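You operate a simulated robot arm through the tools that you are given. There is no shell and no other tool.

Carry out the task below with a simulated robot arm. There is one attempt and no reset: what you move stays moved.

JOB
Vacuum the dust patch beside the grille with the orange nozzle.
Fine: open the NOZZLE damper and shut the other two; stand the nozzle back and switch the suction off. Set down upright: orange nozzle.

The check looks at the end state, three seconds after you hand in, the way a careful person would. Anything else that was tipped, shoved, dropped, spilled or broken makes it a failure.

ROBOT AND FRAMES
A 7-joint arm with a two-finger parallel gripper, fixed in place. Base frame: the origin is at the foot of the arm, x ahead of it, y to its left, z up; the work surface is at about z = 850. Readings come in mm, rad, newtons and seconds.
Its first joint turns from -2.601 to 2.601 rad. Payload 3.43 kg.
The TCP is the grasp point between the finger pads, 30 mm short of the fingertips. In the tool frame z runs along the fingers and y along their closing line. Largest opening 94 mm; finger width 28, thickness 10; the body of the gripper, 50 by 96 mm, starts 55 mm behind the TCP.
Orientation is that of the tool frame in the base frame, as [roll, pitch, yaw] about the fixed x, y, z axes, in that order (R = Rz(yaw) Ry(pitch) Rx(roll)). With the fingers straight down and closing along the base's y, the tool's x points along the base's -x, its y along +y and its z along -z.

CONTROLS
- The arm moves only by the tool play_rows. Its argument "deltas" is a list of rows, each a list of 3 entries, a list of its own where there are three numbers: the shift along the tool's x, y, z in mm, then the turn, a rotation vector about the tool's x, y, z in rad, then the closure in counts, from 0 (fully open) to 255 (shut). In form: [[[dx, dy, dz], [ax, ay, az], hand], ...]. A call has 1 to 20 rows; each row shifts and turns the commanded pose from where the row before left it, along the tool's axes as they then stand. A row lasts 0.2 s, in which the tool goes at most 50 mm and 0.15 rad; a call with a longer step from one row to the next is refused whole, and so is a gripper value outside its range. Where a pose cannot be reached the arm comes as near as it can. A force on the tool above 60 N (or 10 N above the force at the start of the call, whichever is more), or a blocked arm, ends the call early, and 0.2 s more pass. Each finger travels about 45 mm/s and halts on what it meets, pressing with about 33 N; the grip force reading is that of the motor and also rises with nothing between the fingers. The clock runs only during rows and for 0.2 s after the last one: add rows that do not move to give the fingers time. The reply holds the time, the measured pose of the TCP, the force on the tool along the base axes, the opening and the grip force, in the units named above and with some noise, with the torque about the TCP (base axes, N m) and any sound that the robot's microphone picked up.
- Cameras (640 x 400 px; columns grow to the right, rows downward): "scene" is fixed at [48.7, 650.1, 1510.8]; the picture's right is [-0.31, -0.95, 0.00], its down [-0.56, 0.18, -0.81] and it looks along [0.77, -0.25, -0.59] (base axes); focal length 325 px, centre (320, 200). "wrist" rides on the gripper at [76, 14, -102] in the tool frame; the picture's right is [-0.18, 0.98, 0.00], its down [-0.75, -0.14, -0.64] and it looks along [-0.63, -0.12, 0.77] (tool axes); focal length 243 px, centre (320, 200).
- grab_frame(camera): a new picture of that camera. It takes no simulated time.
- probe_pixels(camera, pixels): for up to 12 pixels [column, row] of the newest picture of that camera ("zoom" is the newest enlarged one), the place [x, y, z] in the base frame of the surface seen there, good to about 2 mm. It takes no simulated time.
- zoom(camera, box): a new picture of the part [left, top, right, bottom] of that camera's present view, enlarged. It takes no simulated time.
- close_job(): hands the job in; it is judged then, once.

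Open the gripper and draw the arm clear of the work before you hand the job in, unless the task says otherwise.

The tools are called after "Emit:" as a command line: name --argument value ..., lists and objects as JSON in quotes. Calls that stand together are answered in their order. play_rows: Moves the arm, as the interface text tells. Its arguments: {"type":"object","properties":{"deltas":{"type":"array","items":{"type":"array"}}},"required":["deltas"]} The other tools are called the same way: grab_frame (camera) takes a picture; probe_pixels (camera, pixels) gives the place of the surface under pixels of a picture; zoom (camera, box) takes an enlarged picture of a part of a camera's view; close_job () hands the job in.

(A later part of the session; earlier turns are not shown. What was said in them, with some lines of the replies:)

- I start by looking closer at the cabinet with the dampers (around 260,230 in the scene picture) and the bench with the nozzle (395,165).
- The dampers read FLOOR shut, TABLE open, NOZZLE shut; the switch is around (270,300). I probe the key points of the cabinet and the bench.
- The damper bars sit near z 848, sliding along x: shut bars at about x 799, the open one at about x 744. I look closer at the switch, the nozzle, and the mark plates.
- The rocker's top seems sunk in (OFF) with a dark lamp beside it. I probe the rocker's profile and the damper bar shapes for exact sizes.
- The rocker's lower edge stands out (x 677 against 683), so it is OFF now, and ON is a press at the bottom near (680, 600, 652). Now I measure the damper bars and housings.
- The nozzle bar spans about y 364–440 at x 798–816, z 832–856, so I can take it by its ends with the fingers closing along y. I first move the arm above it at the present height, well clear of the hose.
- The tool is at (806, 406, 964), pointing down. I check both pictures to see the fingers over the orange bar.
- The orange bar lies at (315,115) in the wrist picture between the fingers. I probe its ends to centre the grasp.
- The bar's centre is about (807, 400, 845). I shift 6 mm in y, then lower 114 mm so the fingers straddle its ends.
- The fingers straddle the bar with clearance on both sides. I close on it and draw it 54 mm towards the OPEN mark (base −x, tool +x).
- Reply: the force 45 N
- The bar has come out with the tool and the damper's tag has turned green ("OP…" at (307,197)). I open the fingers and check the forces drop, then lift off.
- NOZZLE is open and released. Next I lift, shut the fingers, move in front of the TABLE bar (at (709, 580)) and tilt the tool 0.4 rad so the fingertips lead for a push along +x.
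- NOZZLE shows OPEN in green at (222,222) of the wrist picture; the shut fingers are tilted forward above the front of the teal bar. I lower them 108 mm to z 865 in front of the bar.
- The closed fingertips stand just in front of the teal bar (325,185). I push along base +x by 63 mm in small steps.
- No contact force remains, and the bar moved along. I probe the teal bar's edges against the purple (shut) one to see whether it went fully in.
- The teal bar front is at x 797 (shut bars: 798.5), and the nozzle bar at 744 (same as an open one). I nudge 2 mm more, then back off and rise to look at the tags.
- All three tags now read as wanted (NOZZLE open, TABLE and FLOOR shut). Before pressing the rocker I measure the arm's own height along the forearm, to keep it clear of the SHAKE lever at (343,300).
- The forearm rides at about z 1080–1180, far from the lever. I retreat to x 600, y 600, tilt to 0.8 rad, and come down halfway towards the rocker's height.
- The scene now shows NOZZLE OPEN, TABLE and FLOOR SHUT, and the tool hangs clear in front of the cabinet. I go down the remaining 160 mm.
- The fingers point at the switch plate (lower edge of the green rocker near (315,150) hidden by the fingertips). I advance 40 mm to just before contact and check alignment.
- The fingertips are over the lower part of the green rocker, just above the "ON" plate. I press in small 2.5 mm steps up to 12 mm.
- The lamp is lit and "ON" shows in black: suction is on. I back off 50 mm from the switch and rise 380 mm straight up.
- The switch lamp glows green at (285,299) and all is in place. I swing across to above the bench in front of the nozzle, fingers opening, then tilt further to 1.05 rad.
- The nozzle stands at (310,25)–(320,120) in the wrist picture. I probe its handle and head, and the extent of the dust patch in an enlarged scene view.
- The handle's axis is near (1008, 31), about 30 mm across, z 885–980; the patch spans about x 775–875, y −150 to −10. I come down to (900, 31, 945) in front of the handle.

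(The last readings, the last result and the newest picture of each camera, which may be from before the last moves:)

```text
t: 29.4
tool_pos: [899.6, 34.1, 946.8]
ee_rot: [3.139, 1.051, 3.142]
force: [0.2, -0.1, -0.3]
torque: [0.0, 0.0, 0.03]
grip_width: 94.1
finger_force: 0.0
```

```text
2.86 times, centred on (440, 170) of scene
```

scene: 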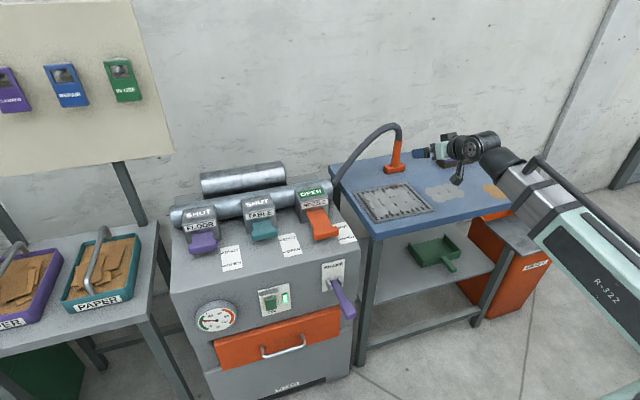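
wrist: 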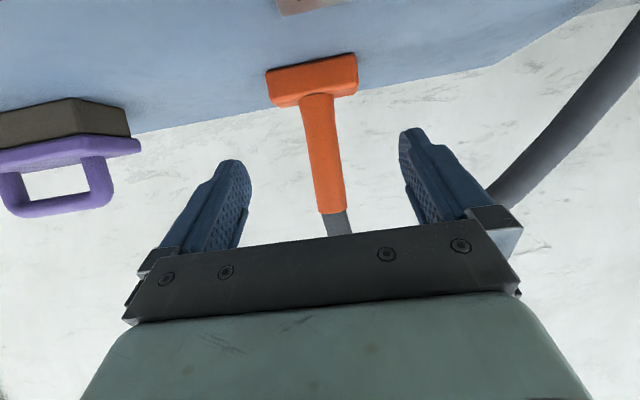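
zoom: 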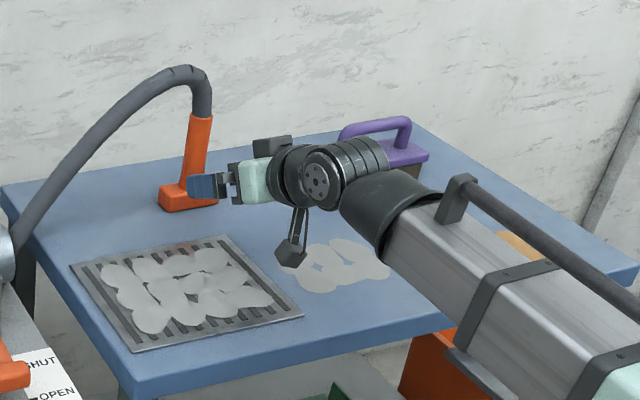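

The handle is centred between the open fingers at (325,150). I refine its axis by probing both edges of the handle.

Emit:
probe_pixels --camera "wrist" --pixels '[[310, 130], [334, 128], [322, 130], [318, 170], [330, 170], [342, 167], [317, 110], [332, 200], [270, 90], [356, 75], [310, 75], [338, 225]]'

Emit:
zoom --camera "wrist" --box '[240, 40, 420, 250]'

```text
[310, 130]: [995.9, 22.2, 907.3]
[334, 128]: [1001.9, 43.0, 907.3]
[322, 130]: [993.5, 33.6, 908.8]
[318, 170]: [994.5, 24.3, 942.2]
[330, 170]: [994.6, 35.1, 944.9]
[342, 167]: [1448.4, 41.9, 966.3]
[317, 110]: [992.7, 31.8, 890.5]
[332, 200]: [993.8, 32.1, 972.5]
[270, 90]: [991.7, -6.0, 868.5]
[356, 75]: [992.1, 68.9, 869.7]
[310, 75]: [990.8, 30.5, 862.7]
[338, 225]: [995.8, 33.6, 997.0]
```

```text
1.90 times, centred on (330, 145) of wrist
```

zoom: 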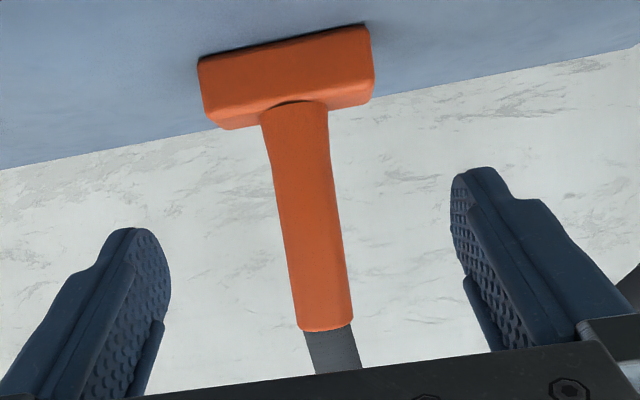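

Axis about (1006, 32). I advance 106 mm along +x so the pads come to both sides of the handle, still open.

Emit:
play_rows --deltas '[[[-12.6, -0.5, 23.45], [0, 0, 0], 0], [[-12.6, -0.5, 23.45], [0, 0, 0], 0], [[-12.6, -0.5, 23.45], [0, 0, 0], 0], [[-12.6, -0.5, 23.45], [0, 0, 0], 0], [[0, 0, 0], [0, 0, 0], 0]]'

Emit:
grab_frame --camera "wrist"

Emit:
zoom --camera "scene" --box '[340, 100, 540, 240]'

```text
t: 30.6
tool_pos: [1008.1, 29.8, 943.0]
ee_rot: [-3.141, 1.05, -3.142]
force: [-0.1, 0.9, 0.4]
torque: [0.02, 0.01, -0.02]
grip_width: 94.1
finger_force: 0.1
```

```text
taken
```

wrist: 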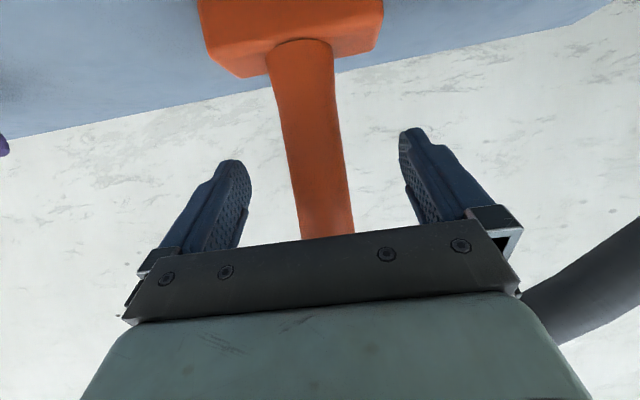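

```text
2.86 times, centred on (440, 170) of scene
```

zoom: 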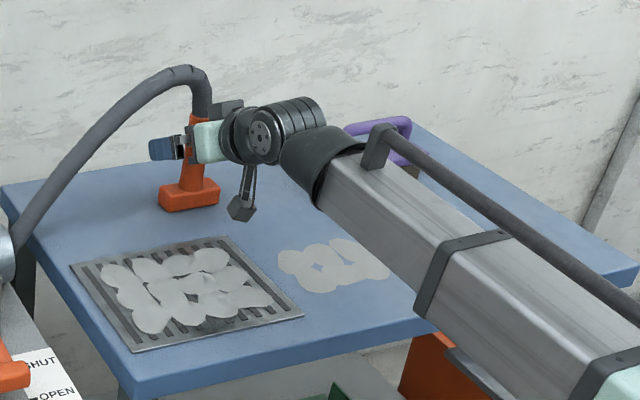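

The fingers straddle the handle with room on both sides. I close on it and wait for the grip to settle.

Emit:
play_rows --deltas '[[[0, 1, 0], [0, 0, 0], 255], [[0, 0, 0], [0, 0, 0], 255], [[0, 0, 0], [0, 0, 0], 255], [[0, 0, 0], [0, 0, 0], 255], [[0, 0, 0], [0, 0, 0], 255], [[0, 0, 0], [0, 0, 0], 255]]'

Emit:
grab_frame --camera "wrist"

Emit:
zoom --camera "scene" --box '[340, 100, 540, 240]'

```text
t: 32.0
tool_pos: [1007.7, 30.3, 943.0]
ee_rot: [-3.141, 1.049, 3.14]
force: [0.0, -0.2, 0.4]
torque: [0.05, -0.03, 0.03]
grip_width: 33.3
finger_force: 33.1
```

```text
taken
```

wrist: 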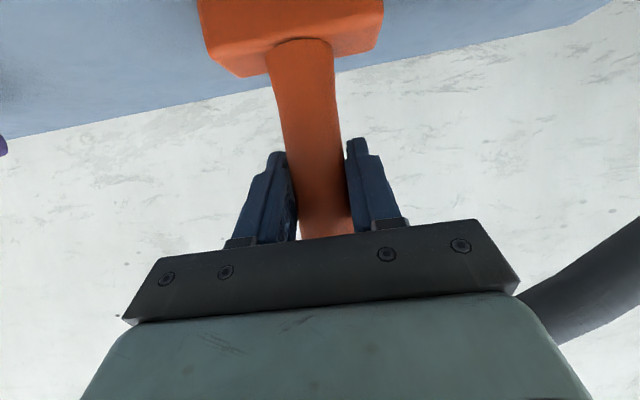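

```text
2.86 times, centred on (440, 170) of scene
```

zoom: 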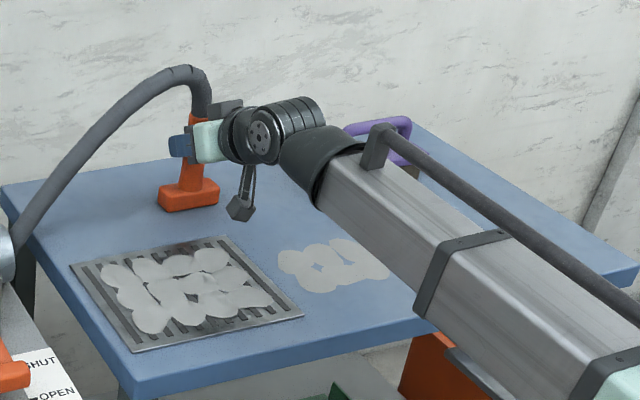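

The handle is held (opening 33 mm, 33 N). I lift it 15 mm and watch whether it stays upright in the grip.

Emit:
play_rows --deltas '[[[-6.5, 0, -3.73], [0, 0, 0], 255], [[-6.5, 0, -3.73], [0, 0, 0], 255], [[0, 0, 0], [0, 0, 0], 255]]'

Emit:
grab_frame --camera "wrist"

Emit:
zoom --camera "scene" --box '[340, 100, 540, 240]'

```text
t: 32.8
tool_pos: [1007.6, 29.9, 959.5]
ee_rot: [3.141, 1.05, -3.141]
force: [-0.5, 0.0, -2.6]
torque: [-0.02, 0.01, 0.0]
grip_width: 33.4
finger_force: 32.6
```

```text
taken
```

wrist: 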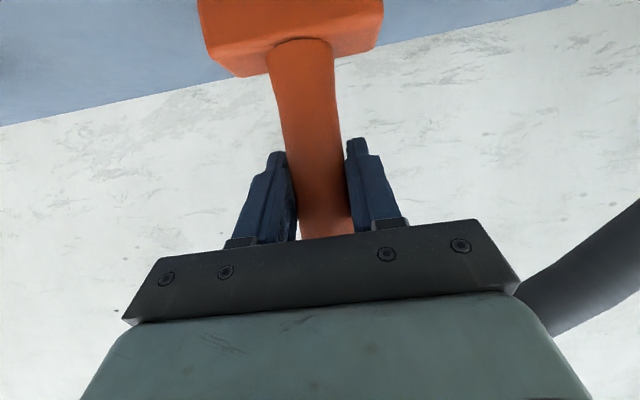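

```text
2.86 times, centred on (440, 170) of scene
```

zoom: 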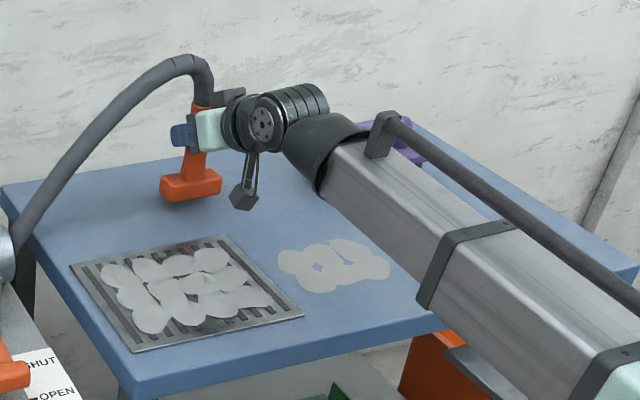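

The nozzle hangs upright and steady at 15 mm above the bench. I carry it towards the near-left corner of the patch, to (885, −35), still lifted.

Emit:
play_rows --deltas '[[[10.5, -13, -22.26], [0, 0, 0], 255], [[10.5, -13, -22.26], [0, 0, 0], 255], [[10.5, -13, -22.26], [0, 0, 0], 255], [[10.5, -13, -22.26], [0, 0, 0], 255], [[10.5, -13, -22.26], [0, 0, 0], 255], [[0, 0, 0], [0, 0, 0], 255]]'

Emit:
grab_frame --camera "wrist"

Emit:
grab_frame --camera "scene"

Emit:
zoom --camera "scene" --box '[330, 100, 530, 240]'

```text
t: 34.2
tool_pos: [883.6, -36.1, 968.8]
ee_rot: [3.141, 1.049, 3.14]
force: [0.2, 0.5, -1.8]
torque: [0.0, 0.03, 0.02]
grip_width: 33.1
finger_force: 33.0
```

```text
taken
```

wrist: 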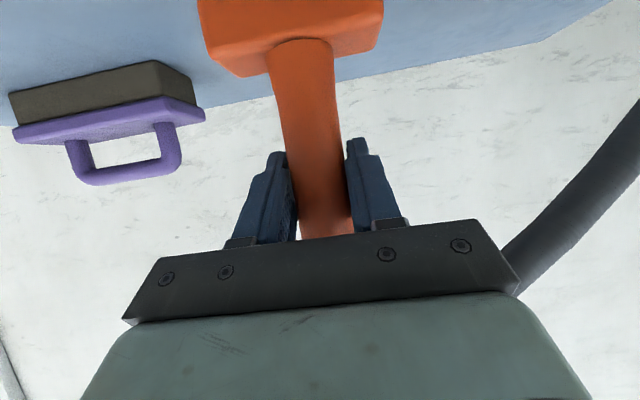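

```text
taken
```

scene: 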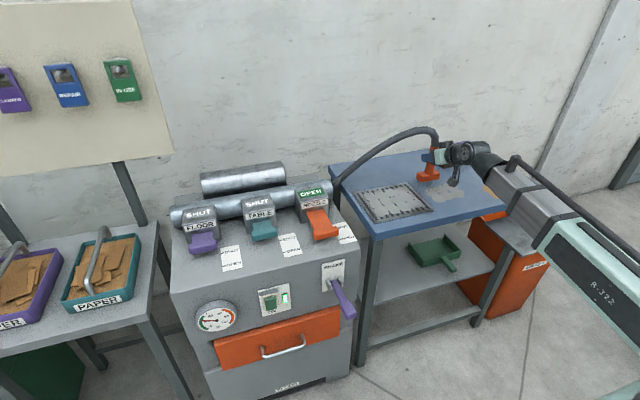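

```text
2.86 times, centred on (430, 170) of scene
```

zoom: 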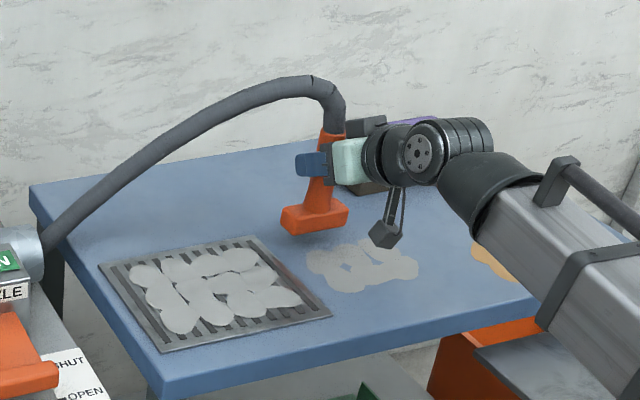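

The nozzle is over the far-left corner of the patch. I probe the patch outline and the grille's right edge and the brush and arm's clearance in this zoomed view.

Emit:
probe_pixels --camera "zoom" --pixels '[[308, 260], [325, 280], [355, 290], [385, 282], [415, 272], [410, 255], [358, 240], [325, 248], [290, 262], [330, 313], [240, 238], [312, 300]]'

Emit:
probe_pixels --camera "zoom" --pixels '[[283, 222], [348, 215], [315, 225], [290, 235], [385, 240], [320, 205]]'

```text
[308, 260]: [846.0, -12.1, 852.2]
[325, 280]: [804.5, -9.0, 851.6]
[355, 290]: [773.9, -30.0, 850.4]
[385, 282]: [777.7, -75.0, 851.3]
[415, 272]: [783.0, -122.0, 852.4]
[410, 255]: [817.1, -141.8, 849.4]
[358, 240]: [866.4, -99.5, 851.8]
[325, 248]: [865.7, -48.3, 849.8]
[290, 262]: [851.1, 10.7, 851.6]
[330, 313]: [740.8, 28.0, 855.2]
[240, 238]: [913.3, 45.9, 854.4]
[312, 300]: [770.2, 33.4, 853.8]
```

```text
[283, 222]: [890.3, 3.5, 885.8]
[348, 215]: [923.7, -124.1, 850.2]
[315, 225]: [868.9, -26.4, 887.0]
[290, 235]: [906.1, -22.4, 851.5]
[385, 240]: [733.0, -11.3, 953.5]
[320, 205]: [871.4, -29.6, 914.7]
```

The grille edge runs at y 28–46, so a lane at y −35 (head reaching +3) clears it. I lower to about 2 mm above the bench and sweep the first lane from x 884 to 765.

Emit:
play_rows --deltas '[[[10.4, 0, 5.97], [0, 0, 0], 255], [[10.4, 0, 5.97], [0, 0, 0], 255], [[0, 0, 0], [0, 0, 0], 255], [[7.4, 0, -12.9], [0, 0, 0], 255], [[7.4, 0, -12.9], [0, 0, 0], 255], [[7.4, 0, -12.9], [0, 0, 0], 255], [[7.4, 0, -12.9], [0, 0, 0], 255], [[7.4, 0, -12.9], [0, 0, 0], 255], [[7.4, 0, -12.9], [0, 0, 0], 255], [[7.4, 0, -12.9], [0, 0, 0], 255], [[7.4, 0, -12.9], [0, 0, 0], 255], [[0, 0, 0], [0, 0, 0], 255]]'

Emit:
grab_frame --camera "wrist"

Emit:
zoom --camera "scene" --box '[330, 100, 530, 240]'

```text
t: 36.8
tool_pos: [766.1, -37.2, 944.7]
ee_rot: [3.141, 1.049, -3.141]
force: [-0.5, 0.4, 4.7]
torque: [-0.01, 0.1, -0.01]
grip_width: 32.9
finger_force: 33.2
```

```text
taken
```

wrist: 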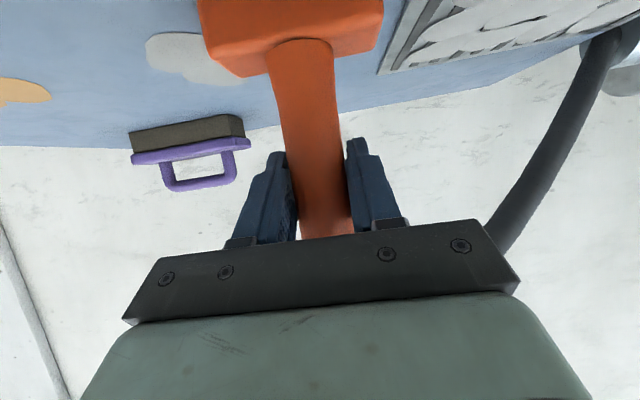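

```text
2.86 times, centred on (430, 170) of scene
```

zoom: 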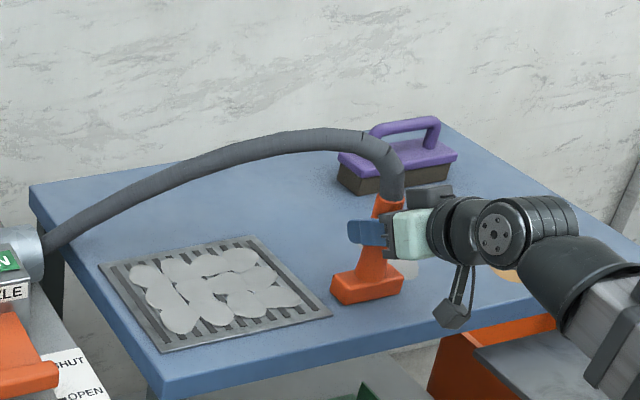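

The first lane of dust is gone; only the part at the wrist picture's (190,55) remains. I shift 45 mm to y −82, sweep back to x 885, then shift to y −122.

Emit:
play_rows --deltas '[[[-0.87, -15, -0.5], [0, 0, 0], 255], [[0, -15, 0], [0, 0, 0], 255], [[0, -15, 0], [0, 0, 0], 255], [[-7.4, 0, 12.9], [0, 0, 0], 255], [[-7.4, 0, 12.9], [0, 0, 0], 255], [[-7.4, 0, 12.9], [0, 0, 0], 255], [[-7.4, 0, 12.9], [0, 0, 0], 255], [[-7.4, 0, 12.9], [0, 0, 0], 255], [[-7.4, 0, 12.9], [0, 0, 0], 255], [[-7.4, 0, 12.9], [0, 0, 0], 255], [[-7.4, 0, 12.9], [0, 0, 0], 255], [[0, -13.3, 0], [0, 0, 0], 255], [[0, -13.3, 0], [0, 0, 0], 255], [[0, -13.3, 0], [0, 0, 0], 255], [[0, 0, 0], [0, 0, 0], 255]]'

Emit:
grab_frame --camera "wrist"

Emit:
zoom --camera "scene" --box '[330, 100, 530, 240]'

```text
t: 40.0
tool_pos: [886.0, -119.7, 944.6]
ee_rot: [-3.141, 1.049, 3.141]
force: [-1.8, 0.2, -1.4]
torque: [0.01, 0.01, 0.0]
grip_width: 33.3
finger_force: 33.4
```

```text
taken
```

wrist: 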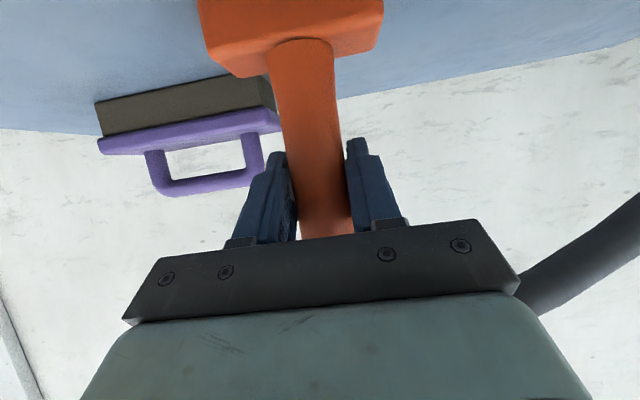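

```text
2.86 times, centred on (430, 170) of scene
```

zoom: 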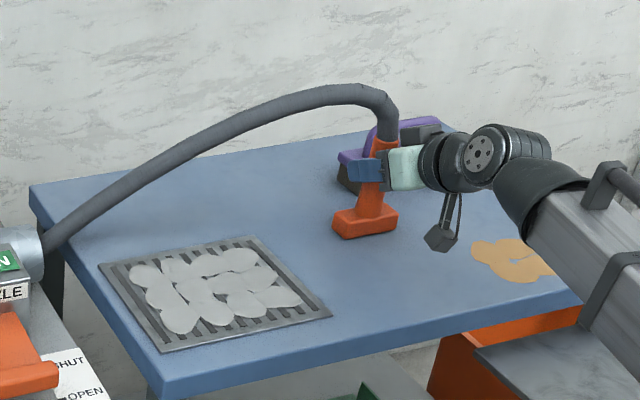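

The grey patch now looks fully gone. I probe the orange patch's near edge before deciding on one last cautious pass.

Emit:
probe_pixels --camera "zoom" --pixels '[[472, 255], [480, 243], [490, 270], [415, 262], [400, 275], [440, 258]]'

Emit:
zoom --camera "scene" --box '[430, 160, 510, 220]'

```text
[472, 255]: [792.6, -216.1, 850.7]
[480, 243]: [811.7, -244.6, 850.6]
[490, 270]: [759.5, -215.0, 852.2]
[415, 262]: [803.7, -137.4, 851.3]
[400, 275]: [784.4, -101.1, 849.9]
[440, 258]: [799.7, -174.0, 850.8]
```

```text
6.67 times, centred on (470, 190) of scene
```

zoom: 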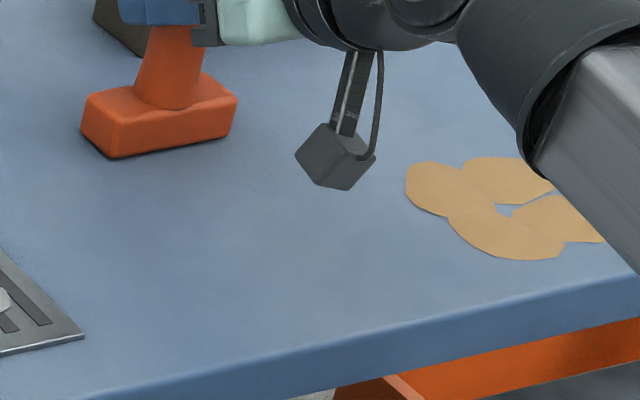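

The patch area is clean in every visible part, and the orange patch (from y −205) is untouched. I lift 20 mm and carry the nozzle back: first +y 150, then +x 122.

Emit:
play_rows --deltas '[[[-8.7, 0, -5], [0, 0, 0], 255], [[-8.7, 0, -5], [0, 0, 0], 255], [[0, 30, 0], [0, 0, 0], 255], [[0, 30, 0], [0, 0, 0], 255], [[0, 30, 0], [0, 0, 0], 255], [[0, 30, 0], [0, 0, 0], 255], [[0, 30, 0], [0, 0, 0], 255], [[-12.1, 0, 21.1], [0, 0, 0], 255], [[-12.1, 0, 21.1], [0, 0, 0], 255], [[-12.1, 0, 21.1], [0, 0, 0], 255], [[-12.1, 0, 21.1], [0, 0, 0], 255], [[-12.1, 0, 21.1], [0, 0, 0], 255], [[0, 0, 0], [0, 0, 0], 255]]'

Emit:
grab_frame --camera "wrist"

Emit:
zoom --camera "scene" --box '[330, 100, 530, 240]'

```text
t: 42.8
tool_pos: [1007.9, 29.1, 966.5]
ee_rot: [3.141, 1.052, 3.14]
force: [0.0, -0.3, -1.0]
torque: [0.03, 0.01, -0.02]
grip_width: 33.3
finger_force: 33.0
```

```text
taken
```

wrist: 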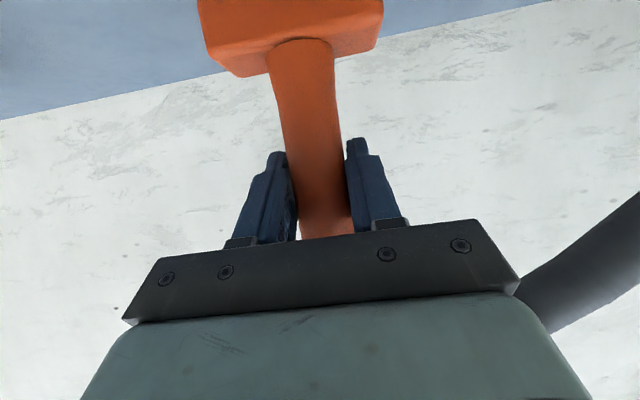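

```text
2.86 times, centred on (430, 170) of scene
```

zoom: 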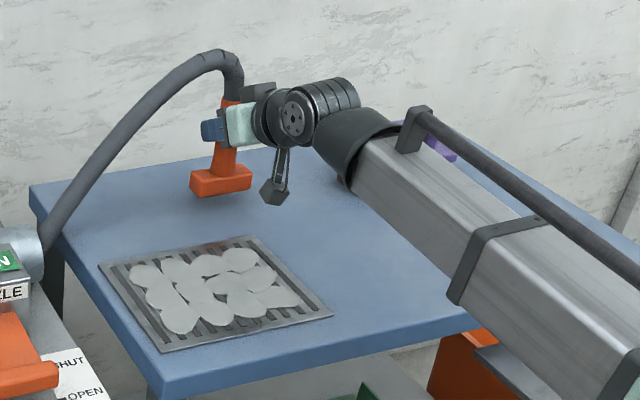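

The bench is clean beside the grille and the nozzle is back over its spot. I lower it 20 mm, then a few 1 mm steps until it touches.

Emit:
play_rows --deltas '[[[8.67, 0.5, 4.98], [0, 0, 0], 255], [[6.94, 0.5, 3.98], [0, 0, 0], 255], [[1.74, 0, 1.0], [0, 0, 0], 255], [[0.87, 0, 0.5], [0, 0, 0], 255], [[0.87, 0, 0.5], [0, 0, 0], 255], [[0, 0, 0], [0, 0, 0], 255]]'

Emit:
zoom --camera "scene" --box '[360, 100, 460, 200]'

```text
t: 44.2
tool_pos: [1006.5, 30.6, 943.4]
ee_rot: [-3.141, 1.051, 3.14]
force: [-0.6, -1.7, 5.9]
torque: [0.0, 0.12, 0.0]
grip_width: 33.3
finger_force: 33.0
```

```text
4.00 times, centred on (410, 150) of scene
```

zoom: 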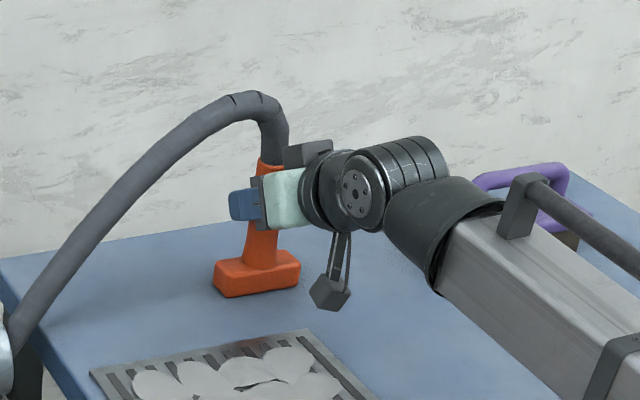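

Contact shows (+6 N upward at z 943), the nozzle stands on the bench. I open the fingers fully and then check it.

Emit:
play_rows --deltas '[[[0, 0, 0], [0, 0, 0], 150], [[0, 0, 0], [0, 0, 0], 100], [[0, 0, 0], [0, 0, 0], 0], [[0, 0, 0], [0, 0, 0], 0], [[0, 0, 0], [0, 0, 0], 0], [[0, 0, 0], [0, 0, 0], 0]]'

Emit:
grab_frame --camera "wrist"

Emit:
zoom --camera "scene" --box '[360, 100, 460, 200]'

```text
t: 45.6
tool_pos: [1006.9, 31.2, 944.0]
ee_rot: [-3.14, 1.051, -3.141]
force: [-0.3, 0.2, -0.2]
torque: [0.0, 0.0, -0.01]
grip_width: 94.0
finger_force: 0.0
```

```text
taken
```

wrist: 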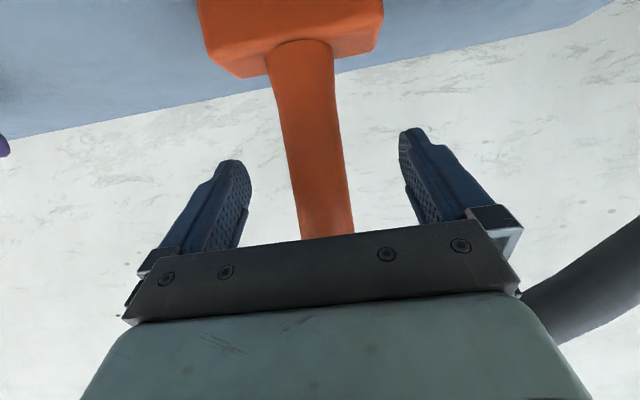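

```text
4.00 times, centred on (410, 150) of scene
```

zoom: 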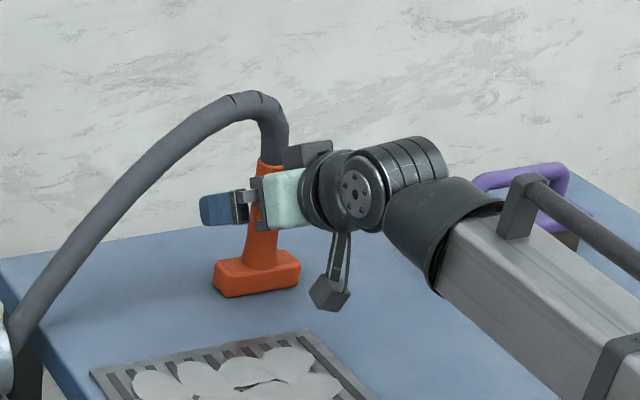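

The nozzle stands upright on its own with the fingers clear of it. I back straight out 110 mm along −x and rise 100 mm.

Emit:
play_rows --deltas '[[[13.7, 0, -23.9], [0, 0, 0], 0], [[13.7, 0, -23.9], [0, 0, 0], 0], [[13.7, 0, -23.9], [0, 0, 0], 0], [[13.7, 0, -23.9], [0, 0, 0], 0], [[13.7, 0, -23.9], [0, 0, 0], 0], [[13.7, 0, -23.9], [0, 0, 0], 0], [[-28.9, 0, -16.6], [0, 0, 0], 0], [[-28.9, 0, -16.6], [0, 0, 0], 0], [[-28.9, 0, -16.6], [0, 0, 0], 0], [[0, 0, 0], [0, 0, 0], 0]]'

Emit:
grab_frame --camera "wrist"

Emit:
grab_frame --camera "scene"

```text
t: 47.8
tool_pos: [840.6, 32.0, 1042.4]
ee_rot: [3.14, 1.048, 3.14]
force: [1.0, 0.3, -0.2]
torque: [-0.04, 0.0, 0.02]
grip_width: 94.1
finger_force: 0.1
```

```text
taken
```

wrist: 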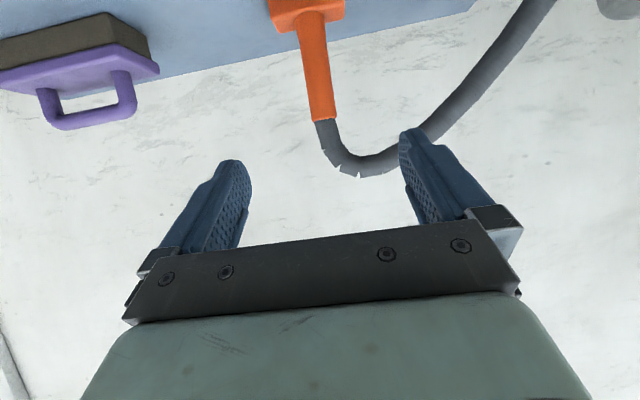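

```text
taken
```

scene: 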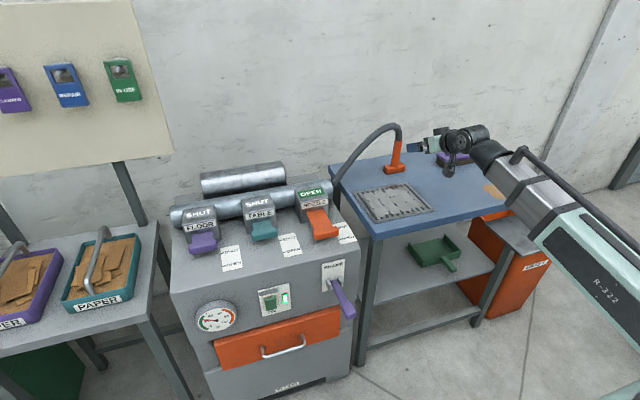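

Everything stands as it should; the lamp at (285,298) still glows. I turn the tilt back to 0.8 rad, shut the fingers and swing back to in front of the cabinet at (601, 600).

Emit:
play_rows --deltas '[[[0, 0, 0], [0, 0.125, 0], 0], [[0, 0, 0], [0, 0.125, 0], 0], [[11.9, 40.6, -12.3], [0, 0, 0], 255], [[11.9, 40.6, -12.3], [0, 0, 0], 255], [[11.9, 40.6, -12.3], [0, 0, 0], 255], [[11.9, 40.6, -12.3], [0, 0, 0], 255], [[11.9, 40.6, -12.3], [0, 0, 0], 255], [[11.9, 40.6, -12.3], [0, 0, 0], 255], [[11.9, 40.6, -12.3], [0, 0, 0], 255], [[11.9, 40.6, -12.3], [0, 0, 0], 255], [[11.9, 40.6, -12.3], [0, 0, 0], 255], [[11.9, 40.6, -12.3], [0, 0, 0], 255], [[11.9, 40.6, -12.3], [0, 0, 0], 255], [[11.9, 40.6, -12.3], [0, 0, 0], 255], [[11.9, 40.6, -12.3], [0, 0, 0], 255], [[11.9, 40.6, -12.3], [0, 0, 0], 255], [[0, 0, 0], [0, 0, 0], 255]]'

Emit:
grab_frame --camera "scene"

```text
t: 51.4
tool_pos: [603.1, 602.1, 1045.8]
ee_rot: [-3.141, 0.801, -3.139]
force: [0.0, 0.3, 1.0]
torque: [0.0, -0.01, -0.02]
grip_width: 0.0
finger_force: 32.9
```

```text
taken
```

scene: 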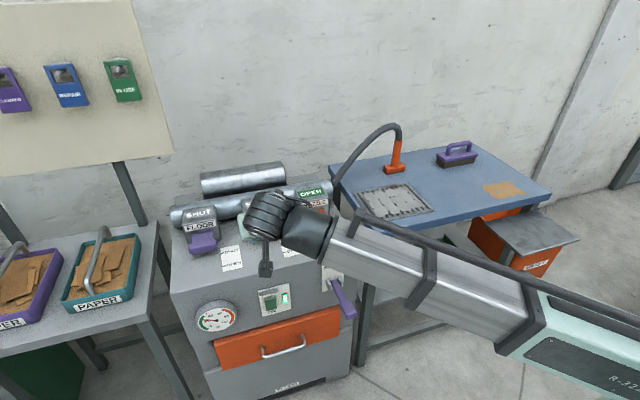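

From here the bench is clearly clean beside the grille and the nozzle stands upright at (397,155). I lower 345 mm to z ≈ 701, level with the rocker's upper half.

Emit:
play_rows --deltas '[[[24.7, -1.5, 24.05], [0, 0, 0], 255], [[24.7, 0, 24.05], [0, 0, 0], 255], [[24.7, 0, 24.05], [0, 0, 0], 255], [[24.7, 0, 24.05], [0, 0, 0], 255], [[24.7, 0, 24.05], [0, 0, 0], 255], [[24.7, 0, 24.05], [0, 0, 0], 255], [[24.7, 0, 24.05], [0, 0, 0], 255], [[24.7, 0, 24.05], [0, 0, 0], 255], [[24.7, 0, 24.05], [0, 0, 0], 255], [[24.7, 0, 24.05], [0, 0, 0], 255], [[0, 0, 0], [0, 0, 0], 255]]'

Emit:
grab_frame --camera "wrist"

Emit:
zoom --camera "scene" --box '[235, 270, 335, 370]'

```text
t: 53.8
tool_pos: [603.1, 597.0, 697.9]
ee_rot: [-3.141, 0.801, -3.141]
force: [1.2, -0.1, 0.3]
torque: [0.05, 0.02, 0.01]
grip_width: 0.0
finger_force: 33.0
```

```text
taken
```

wrist: 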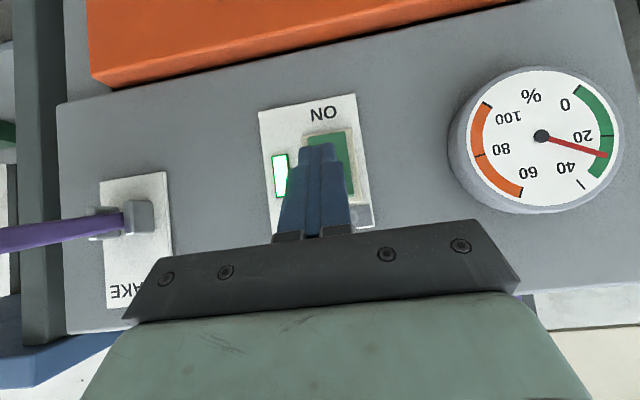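

```text
4.00 times, centred on (285, 320) of scene
```

zoom: 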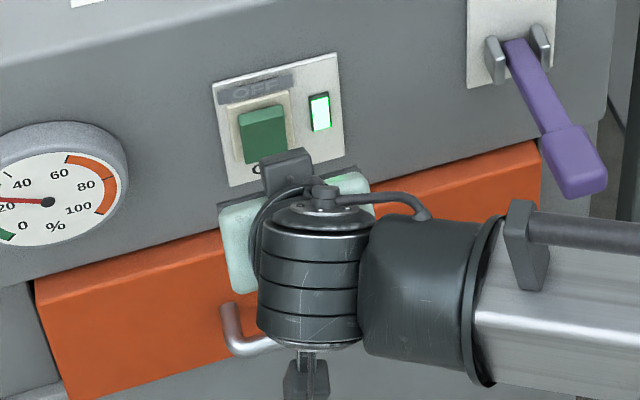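

The lamp and needle (green zone) show it running; the fingers line up with the rocker. I advance 38 mm while trimming +3 mm in y and z, to just short of the rocker's upper half.

Emit:
play_rows --deltas '[[[-14.5, 1.5, 12.4], [0, 0, 0], 255], [[-14.5, 1.5, 12.4], [0, 0, 0], 255], [[0, 0, 0], [0, 0, 0], 255]]'

Emit:
zoom --camera "wrist" --box '[230, 100, 410, 250]'

Emit:
zoom --camera "scene" --box '[245, 270, 325, 330]'

```text
t: 54.6
tool_pos: [640.6, 600.9, 701.3]
ee_rot: [3.141, 0.8, 3.141]
force: [0.3, 0.1, 0.3]
torque: [-0.01, 0.0, -0.01]
grip_width: 0.0
finger_force: 33.7
```

```text
2.67 times, centred on (320, 175) of wrist
```

zoom: 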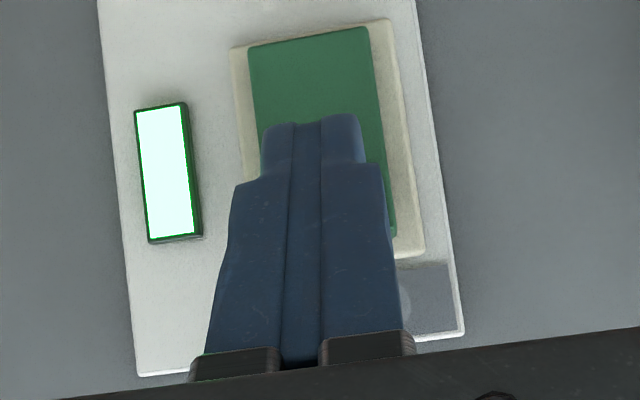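

```text
6.67 times, centred on (285, 300) of scene
```

zoom: 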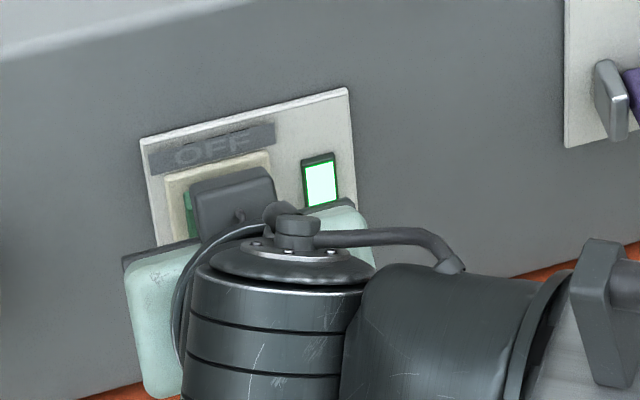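

The fingertips sit over the rocker's upper half (its top edge is toward the lower side of this view). I press in 2.5 mm steps.

Emit:
play_rows --deltas '[[[-1.74, 0, 1.79], [0, 0, 0], 255], [[-1.74, 0, 1.79], [0, 0, 0], 255], [[-1.74, 0, 1.79], [0, 0, 0], 255], [[-1.74, 0, 1.79], [0, 0, 0], 255], [[-1.05, 0, 1.08], [0, 0, 0], 255], [[0, 0, 0], [0, 0, 0], 255]]'

Emit:
zoom --camera "wrist" --box '[230, 100, 410, 250]'

Emit:
zoom --camera "scene" --box '[245, 270, 325, 330]'

```text
t: 56.0
tool_pos: [651.8, 601.6, 701.4]
ee_rot: [3.139, 0.797, -3.141]
force: [-16.4, 2.5, -3.9]
torque: [0.01, 0.3, 0.03]
grip_width: 0.2
finger_force: 33.8
```

```text
2.67 times, centred on (320, 175) of wrist
```

zoom: 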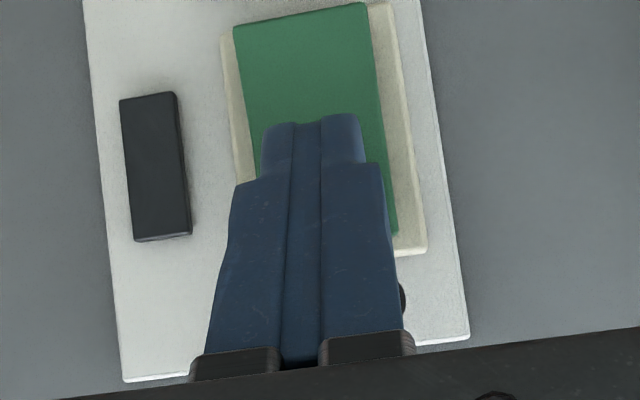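

```text
6.67 times, centred on (285, 300) of scene
```

zoom: 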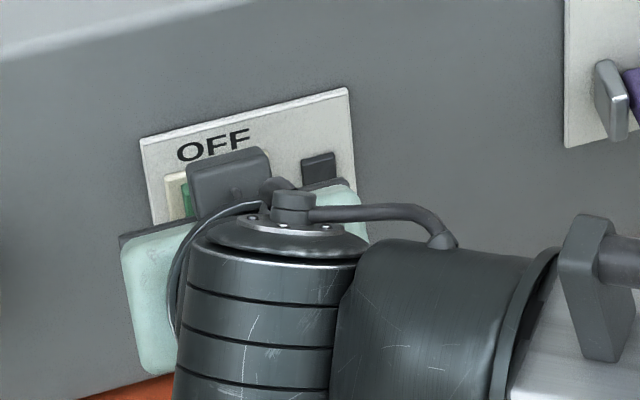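

The lamp is dark and "OFF" shows in black: suction is off. I back off 60 mm, rise clear, and open the gripper.

Emit:
play_rows --deltas '[[[17.4, 0, -17.9], [0, 0, 0], 255], [[17.4, 0, -17.9], [0, 0, 0], 255], [[6.97, 0, -7.17], [0, 0, 0], 255], [[-24.7, 0, -24.05], [0, 0, 0], 255], [[-24.7, 0, -24.05], [0, 0, 0], 255], [[-24.7, 0, -24.05], [0, 0, 0], 255], [[-24.7, 0, -24.05], [0, 0, 0], 255], [[-24.7, 0, -24.05], [0, 0, 0], 255], [[-24.7, 0, -24.05], [0, 0, 0], 255], [[-24.7, 0, -24.05], [0, 0, 0], 255], [[-24.7, 0, -24.05], [0, 0, 0], 255], [[-24.7, 0, -24.05], [0, 0, 0], 255], [[-24.7, 0, -24.05], [0, 0, 0], 0], [[-24.7, 0, -24.05], [0, 0, 0], 0], [[0, 0, 0], [0, 0, 0], 0], [[0, 0, 0], [0, 0, 0], 0], [[0, 0, 0], [0, 0, 0], 0]]'

Emit:
grab_frame --camera "scene"

Emit:
zoom --camera "scene" --box '[170, 250, 370, 400]'

Emit:
zoom --camera "scene" --box '[320, 110, 560, 260]'

Emit:
grab_frame --camera "wrist"

```text
t: 59.6
tool_pos: [591.5, 602.2, 1081.6]
ee_rot: [3.141, 0.8, 3.141]
force: [0.2, 0.4, -0.1]
torque: [-0.02, 0.01, 0.0]
grip_width: 93.5
finger_force: 0.1
```

```text
taken
```

scene: 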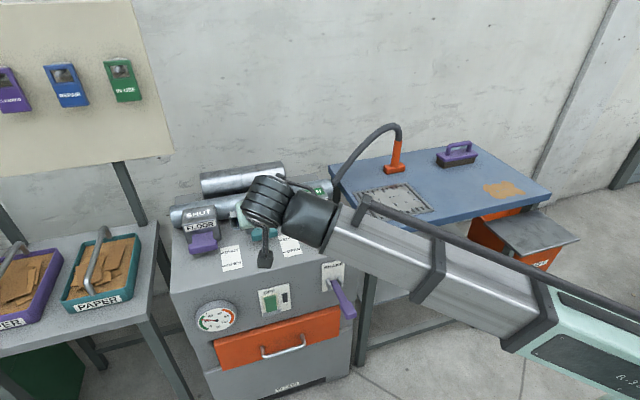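

```text
2.67 times, centred on (270, 325) of scene
```

zoom: 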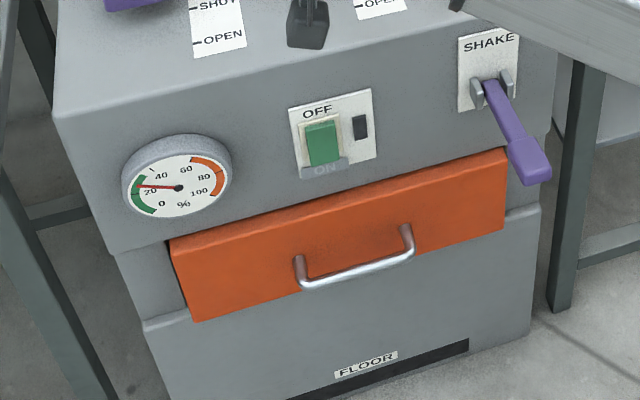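

```text
2.67 times, centred on (440, 185) of scene
```

zoom: 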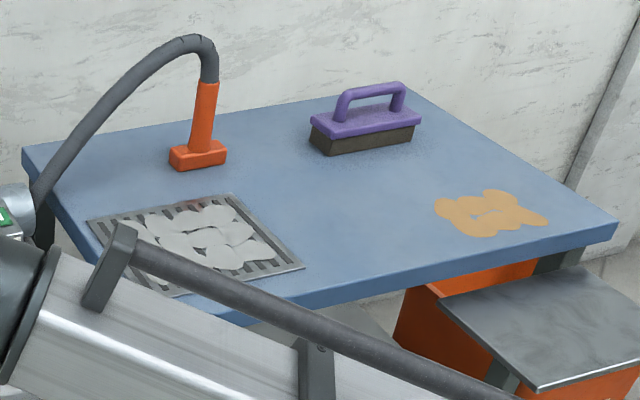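

```text
taken
```

wrist: 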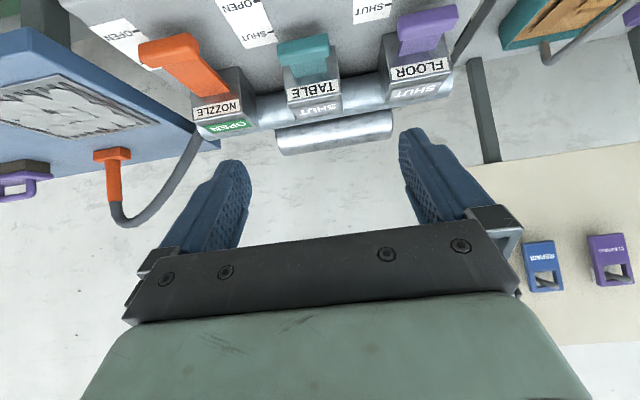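

All tags, switch (OFF, lamp dark) and nozzle are right. One last enlarged look at the former patch area (around (445,192)) before handing in.

Emit:
zoom --camera "scene" --box '[410, 165, 500, 225]'

Emit:
zoom --camera "wrist" --box '[60, 0, 480, 230]'

```text
6.67 times, centred on (455, 195) of scene
```

zoom: 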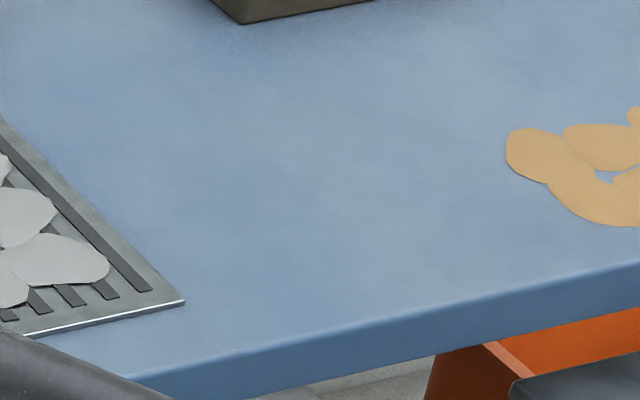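

```text
1.52 times, centred on (270, 115) of wrist
```

zoom: 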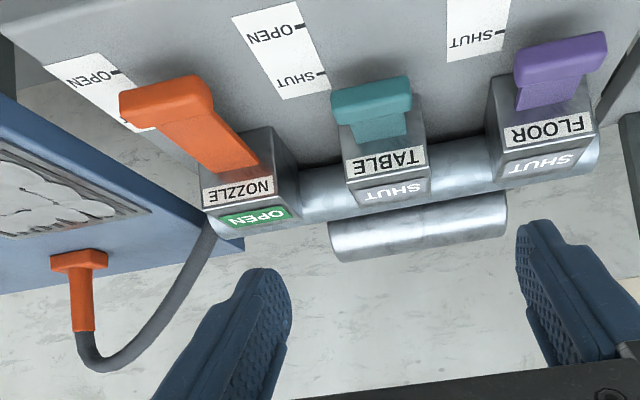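

The bench beside the grille is clean, NOZZLE is open, TABLE and FLOOR are shut, the suction is off, the nozzle stands upright, and the arm is clear with the gripper open. I hand the job in.

Emit:
close_job

```text
The job is handed in.
```

The dust patch beside the grille has been vacuumed up, and I've handed the job in; no result has come back from the check.

- **Dampers:** NOZZLE is open, and TABLE and FLOOR are shut. FLOOR was already shut, so I left it alone.
- **Dust:** the grey patch is gone in the last pictures. I left the dust on the grille and the orange patch alone.
- **Nozzle:** it stands upright in the spot it started from, with the hose still attached.
- **Suction:** off. The lamp is dark and the switch shows OFF.

The last pictures show nothing else moved or tipped. The arm is clear of the work with the gripper open.
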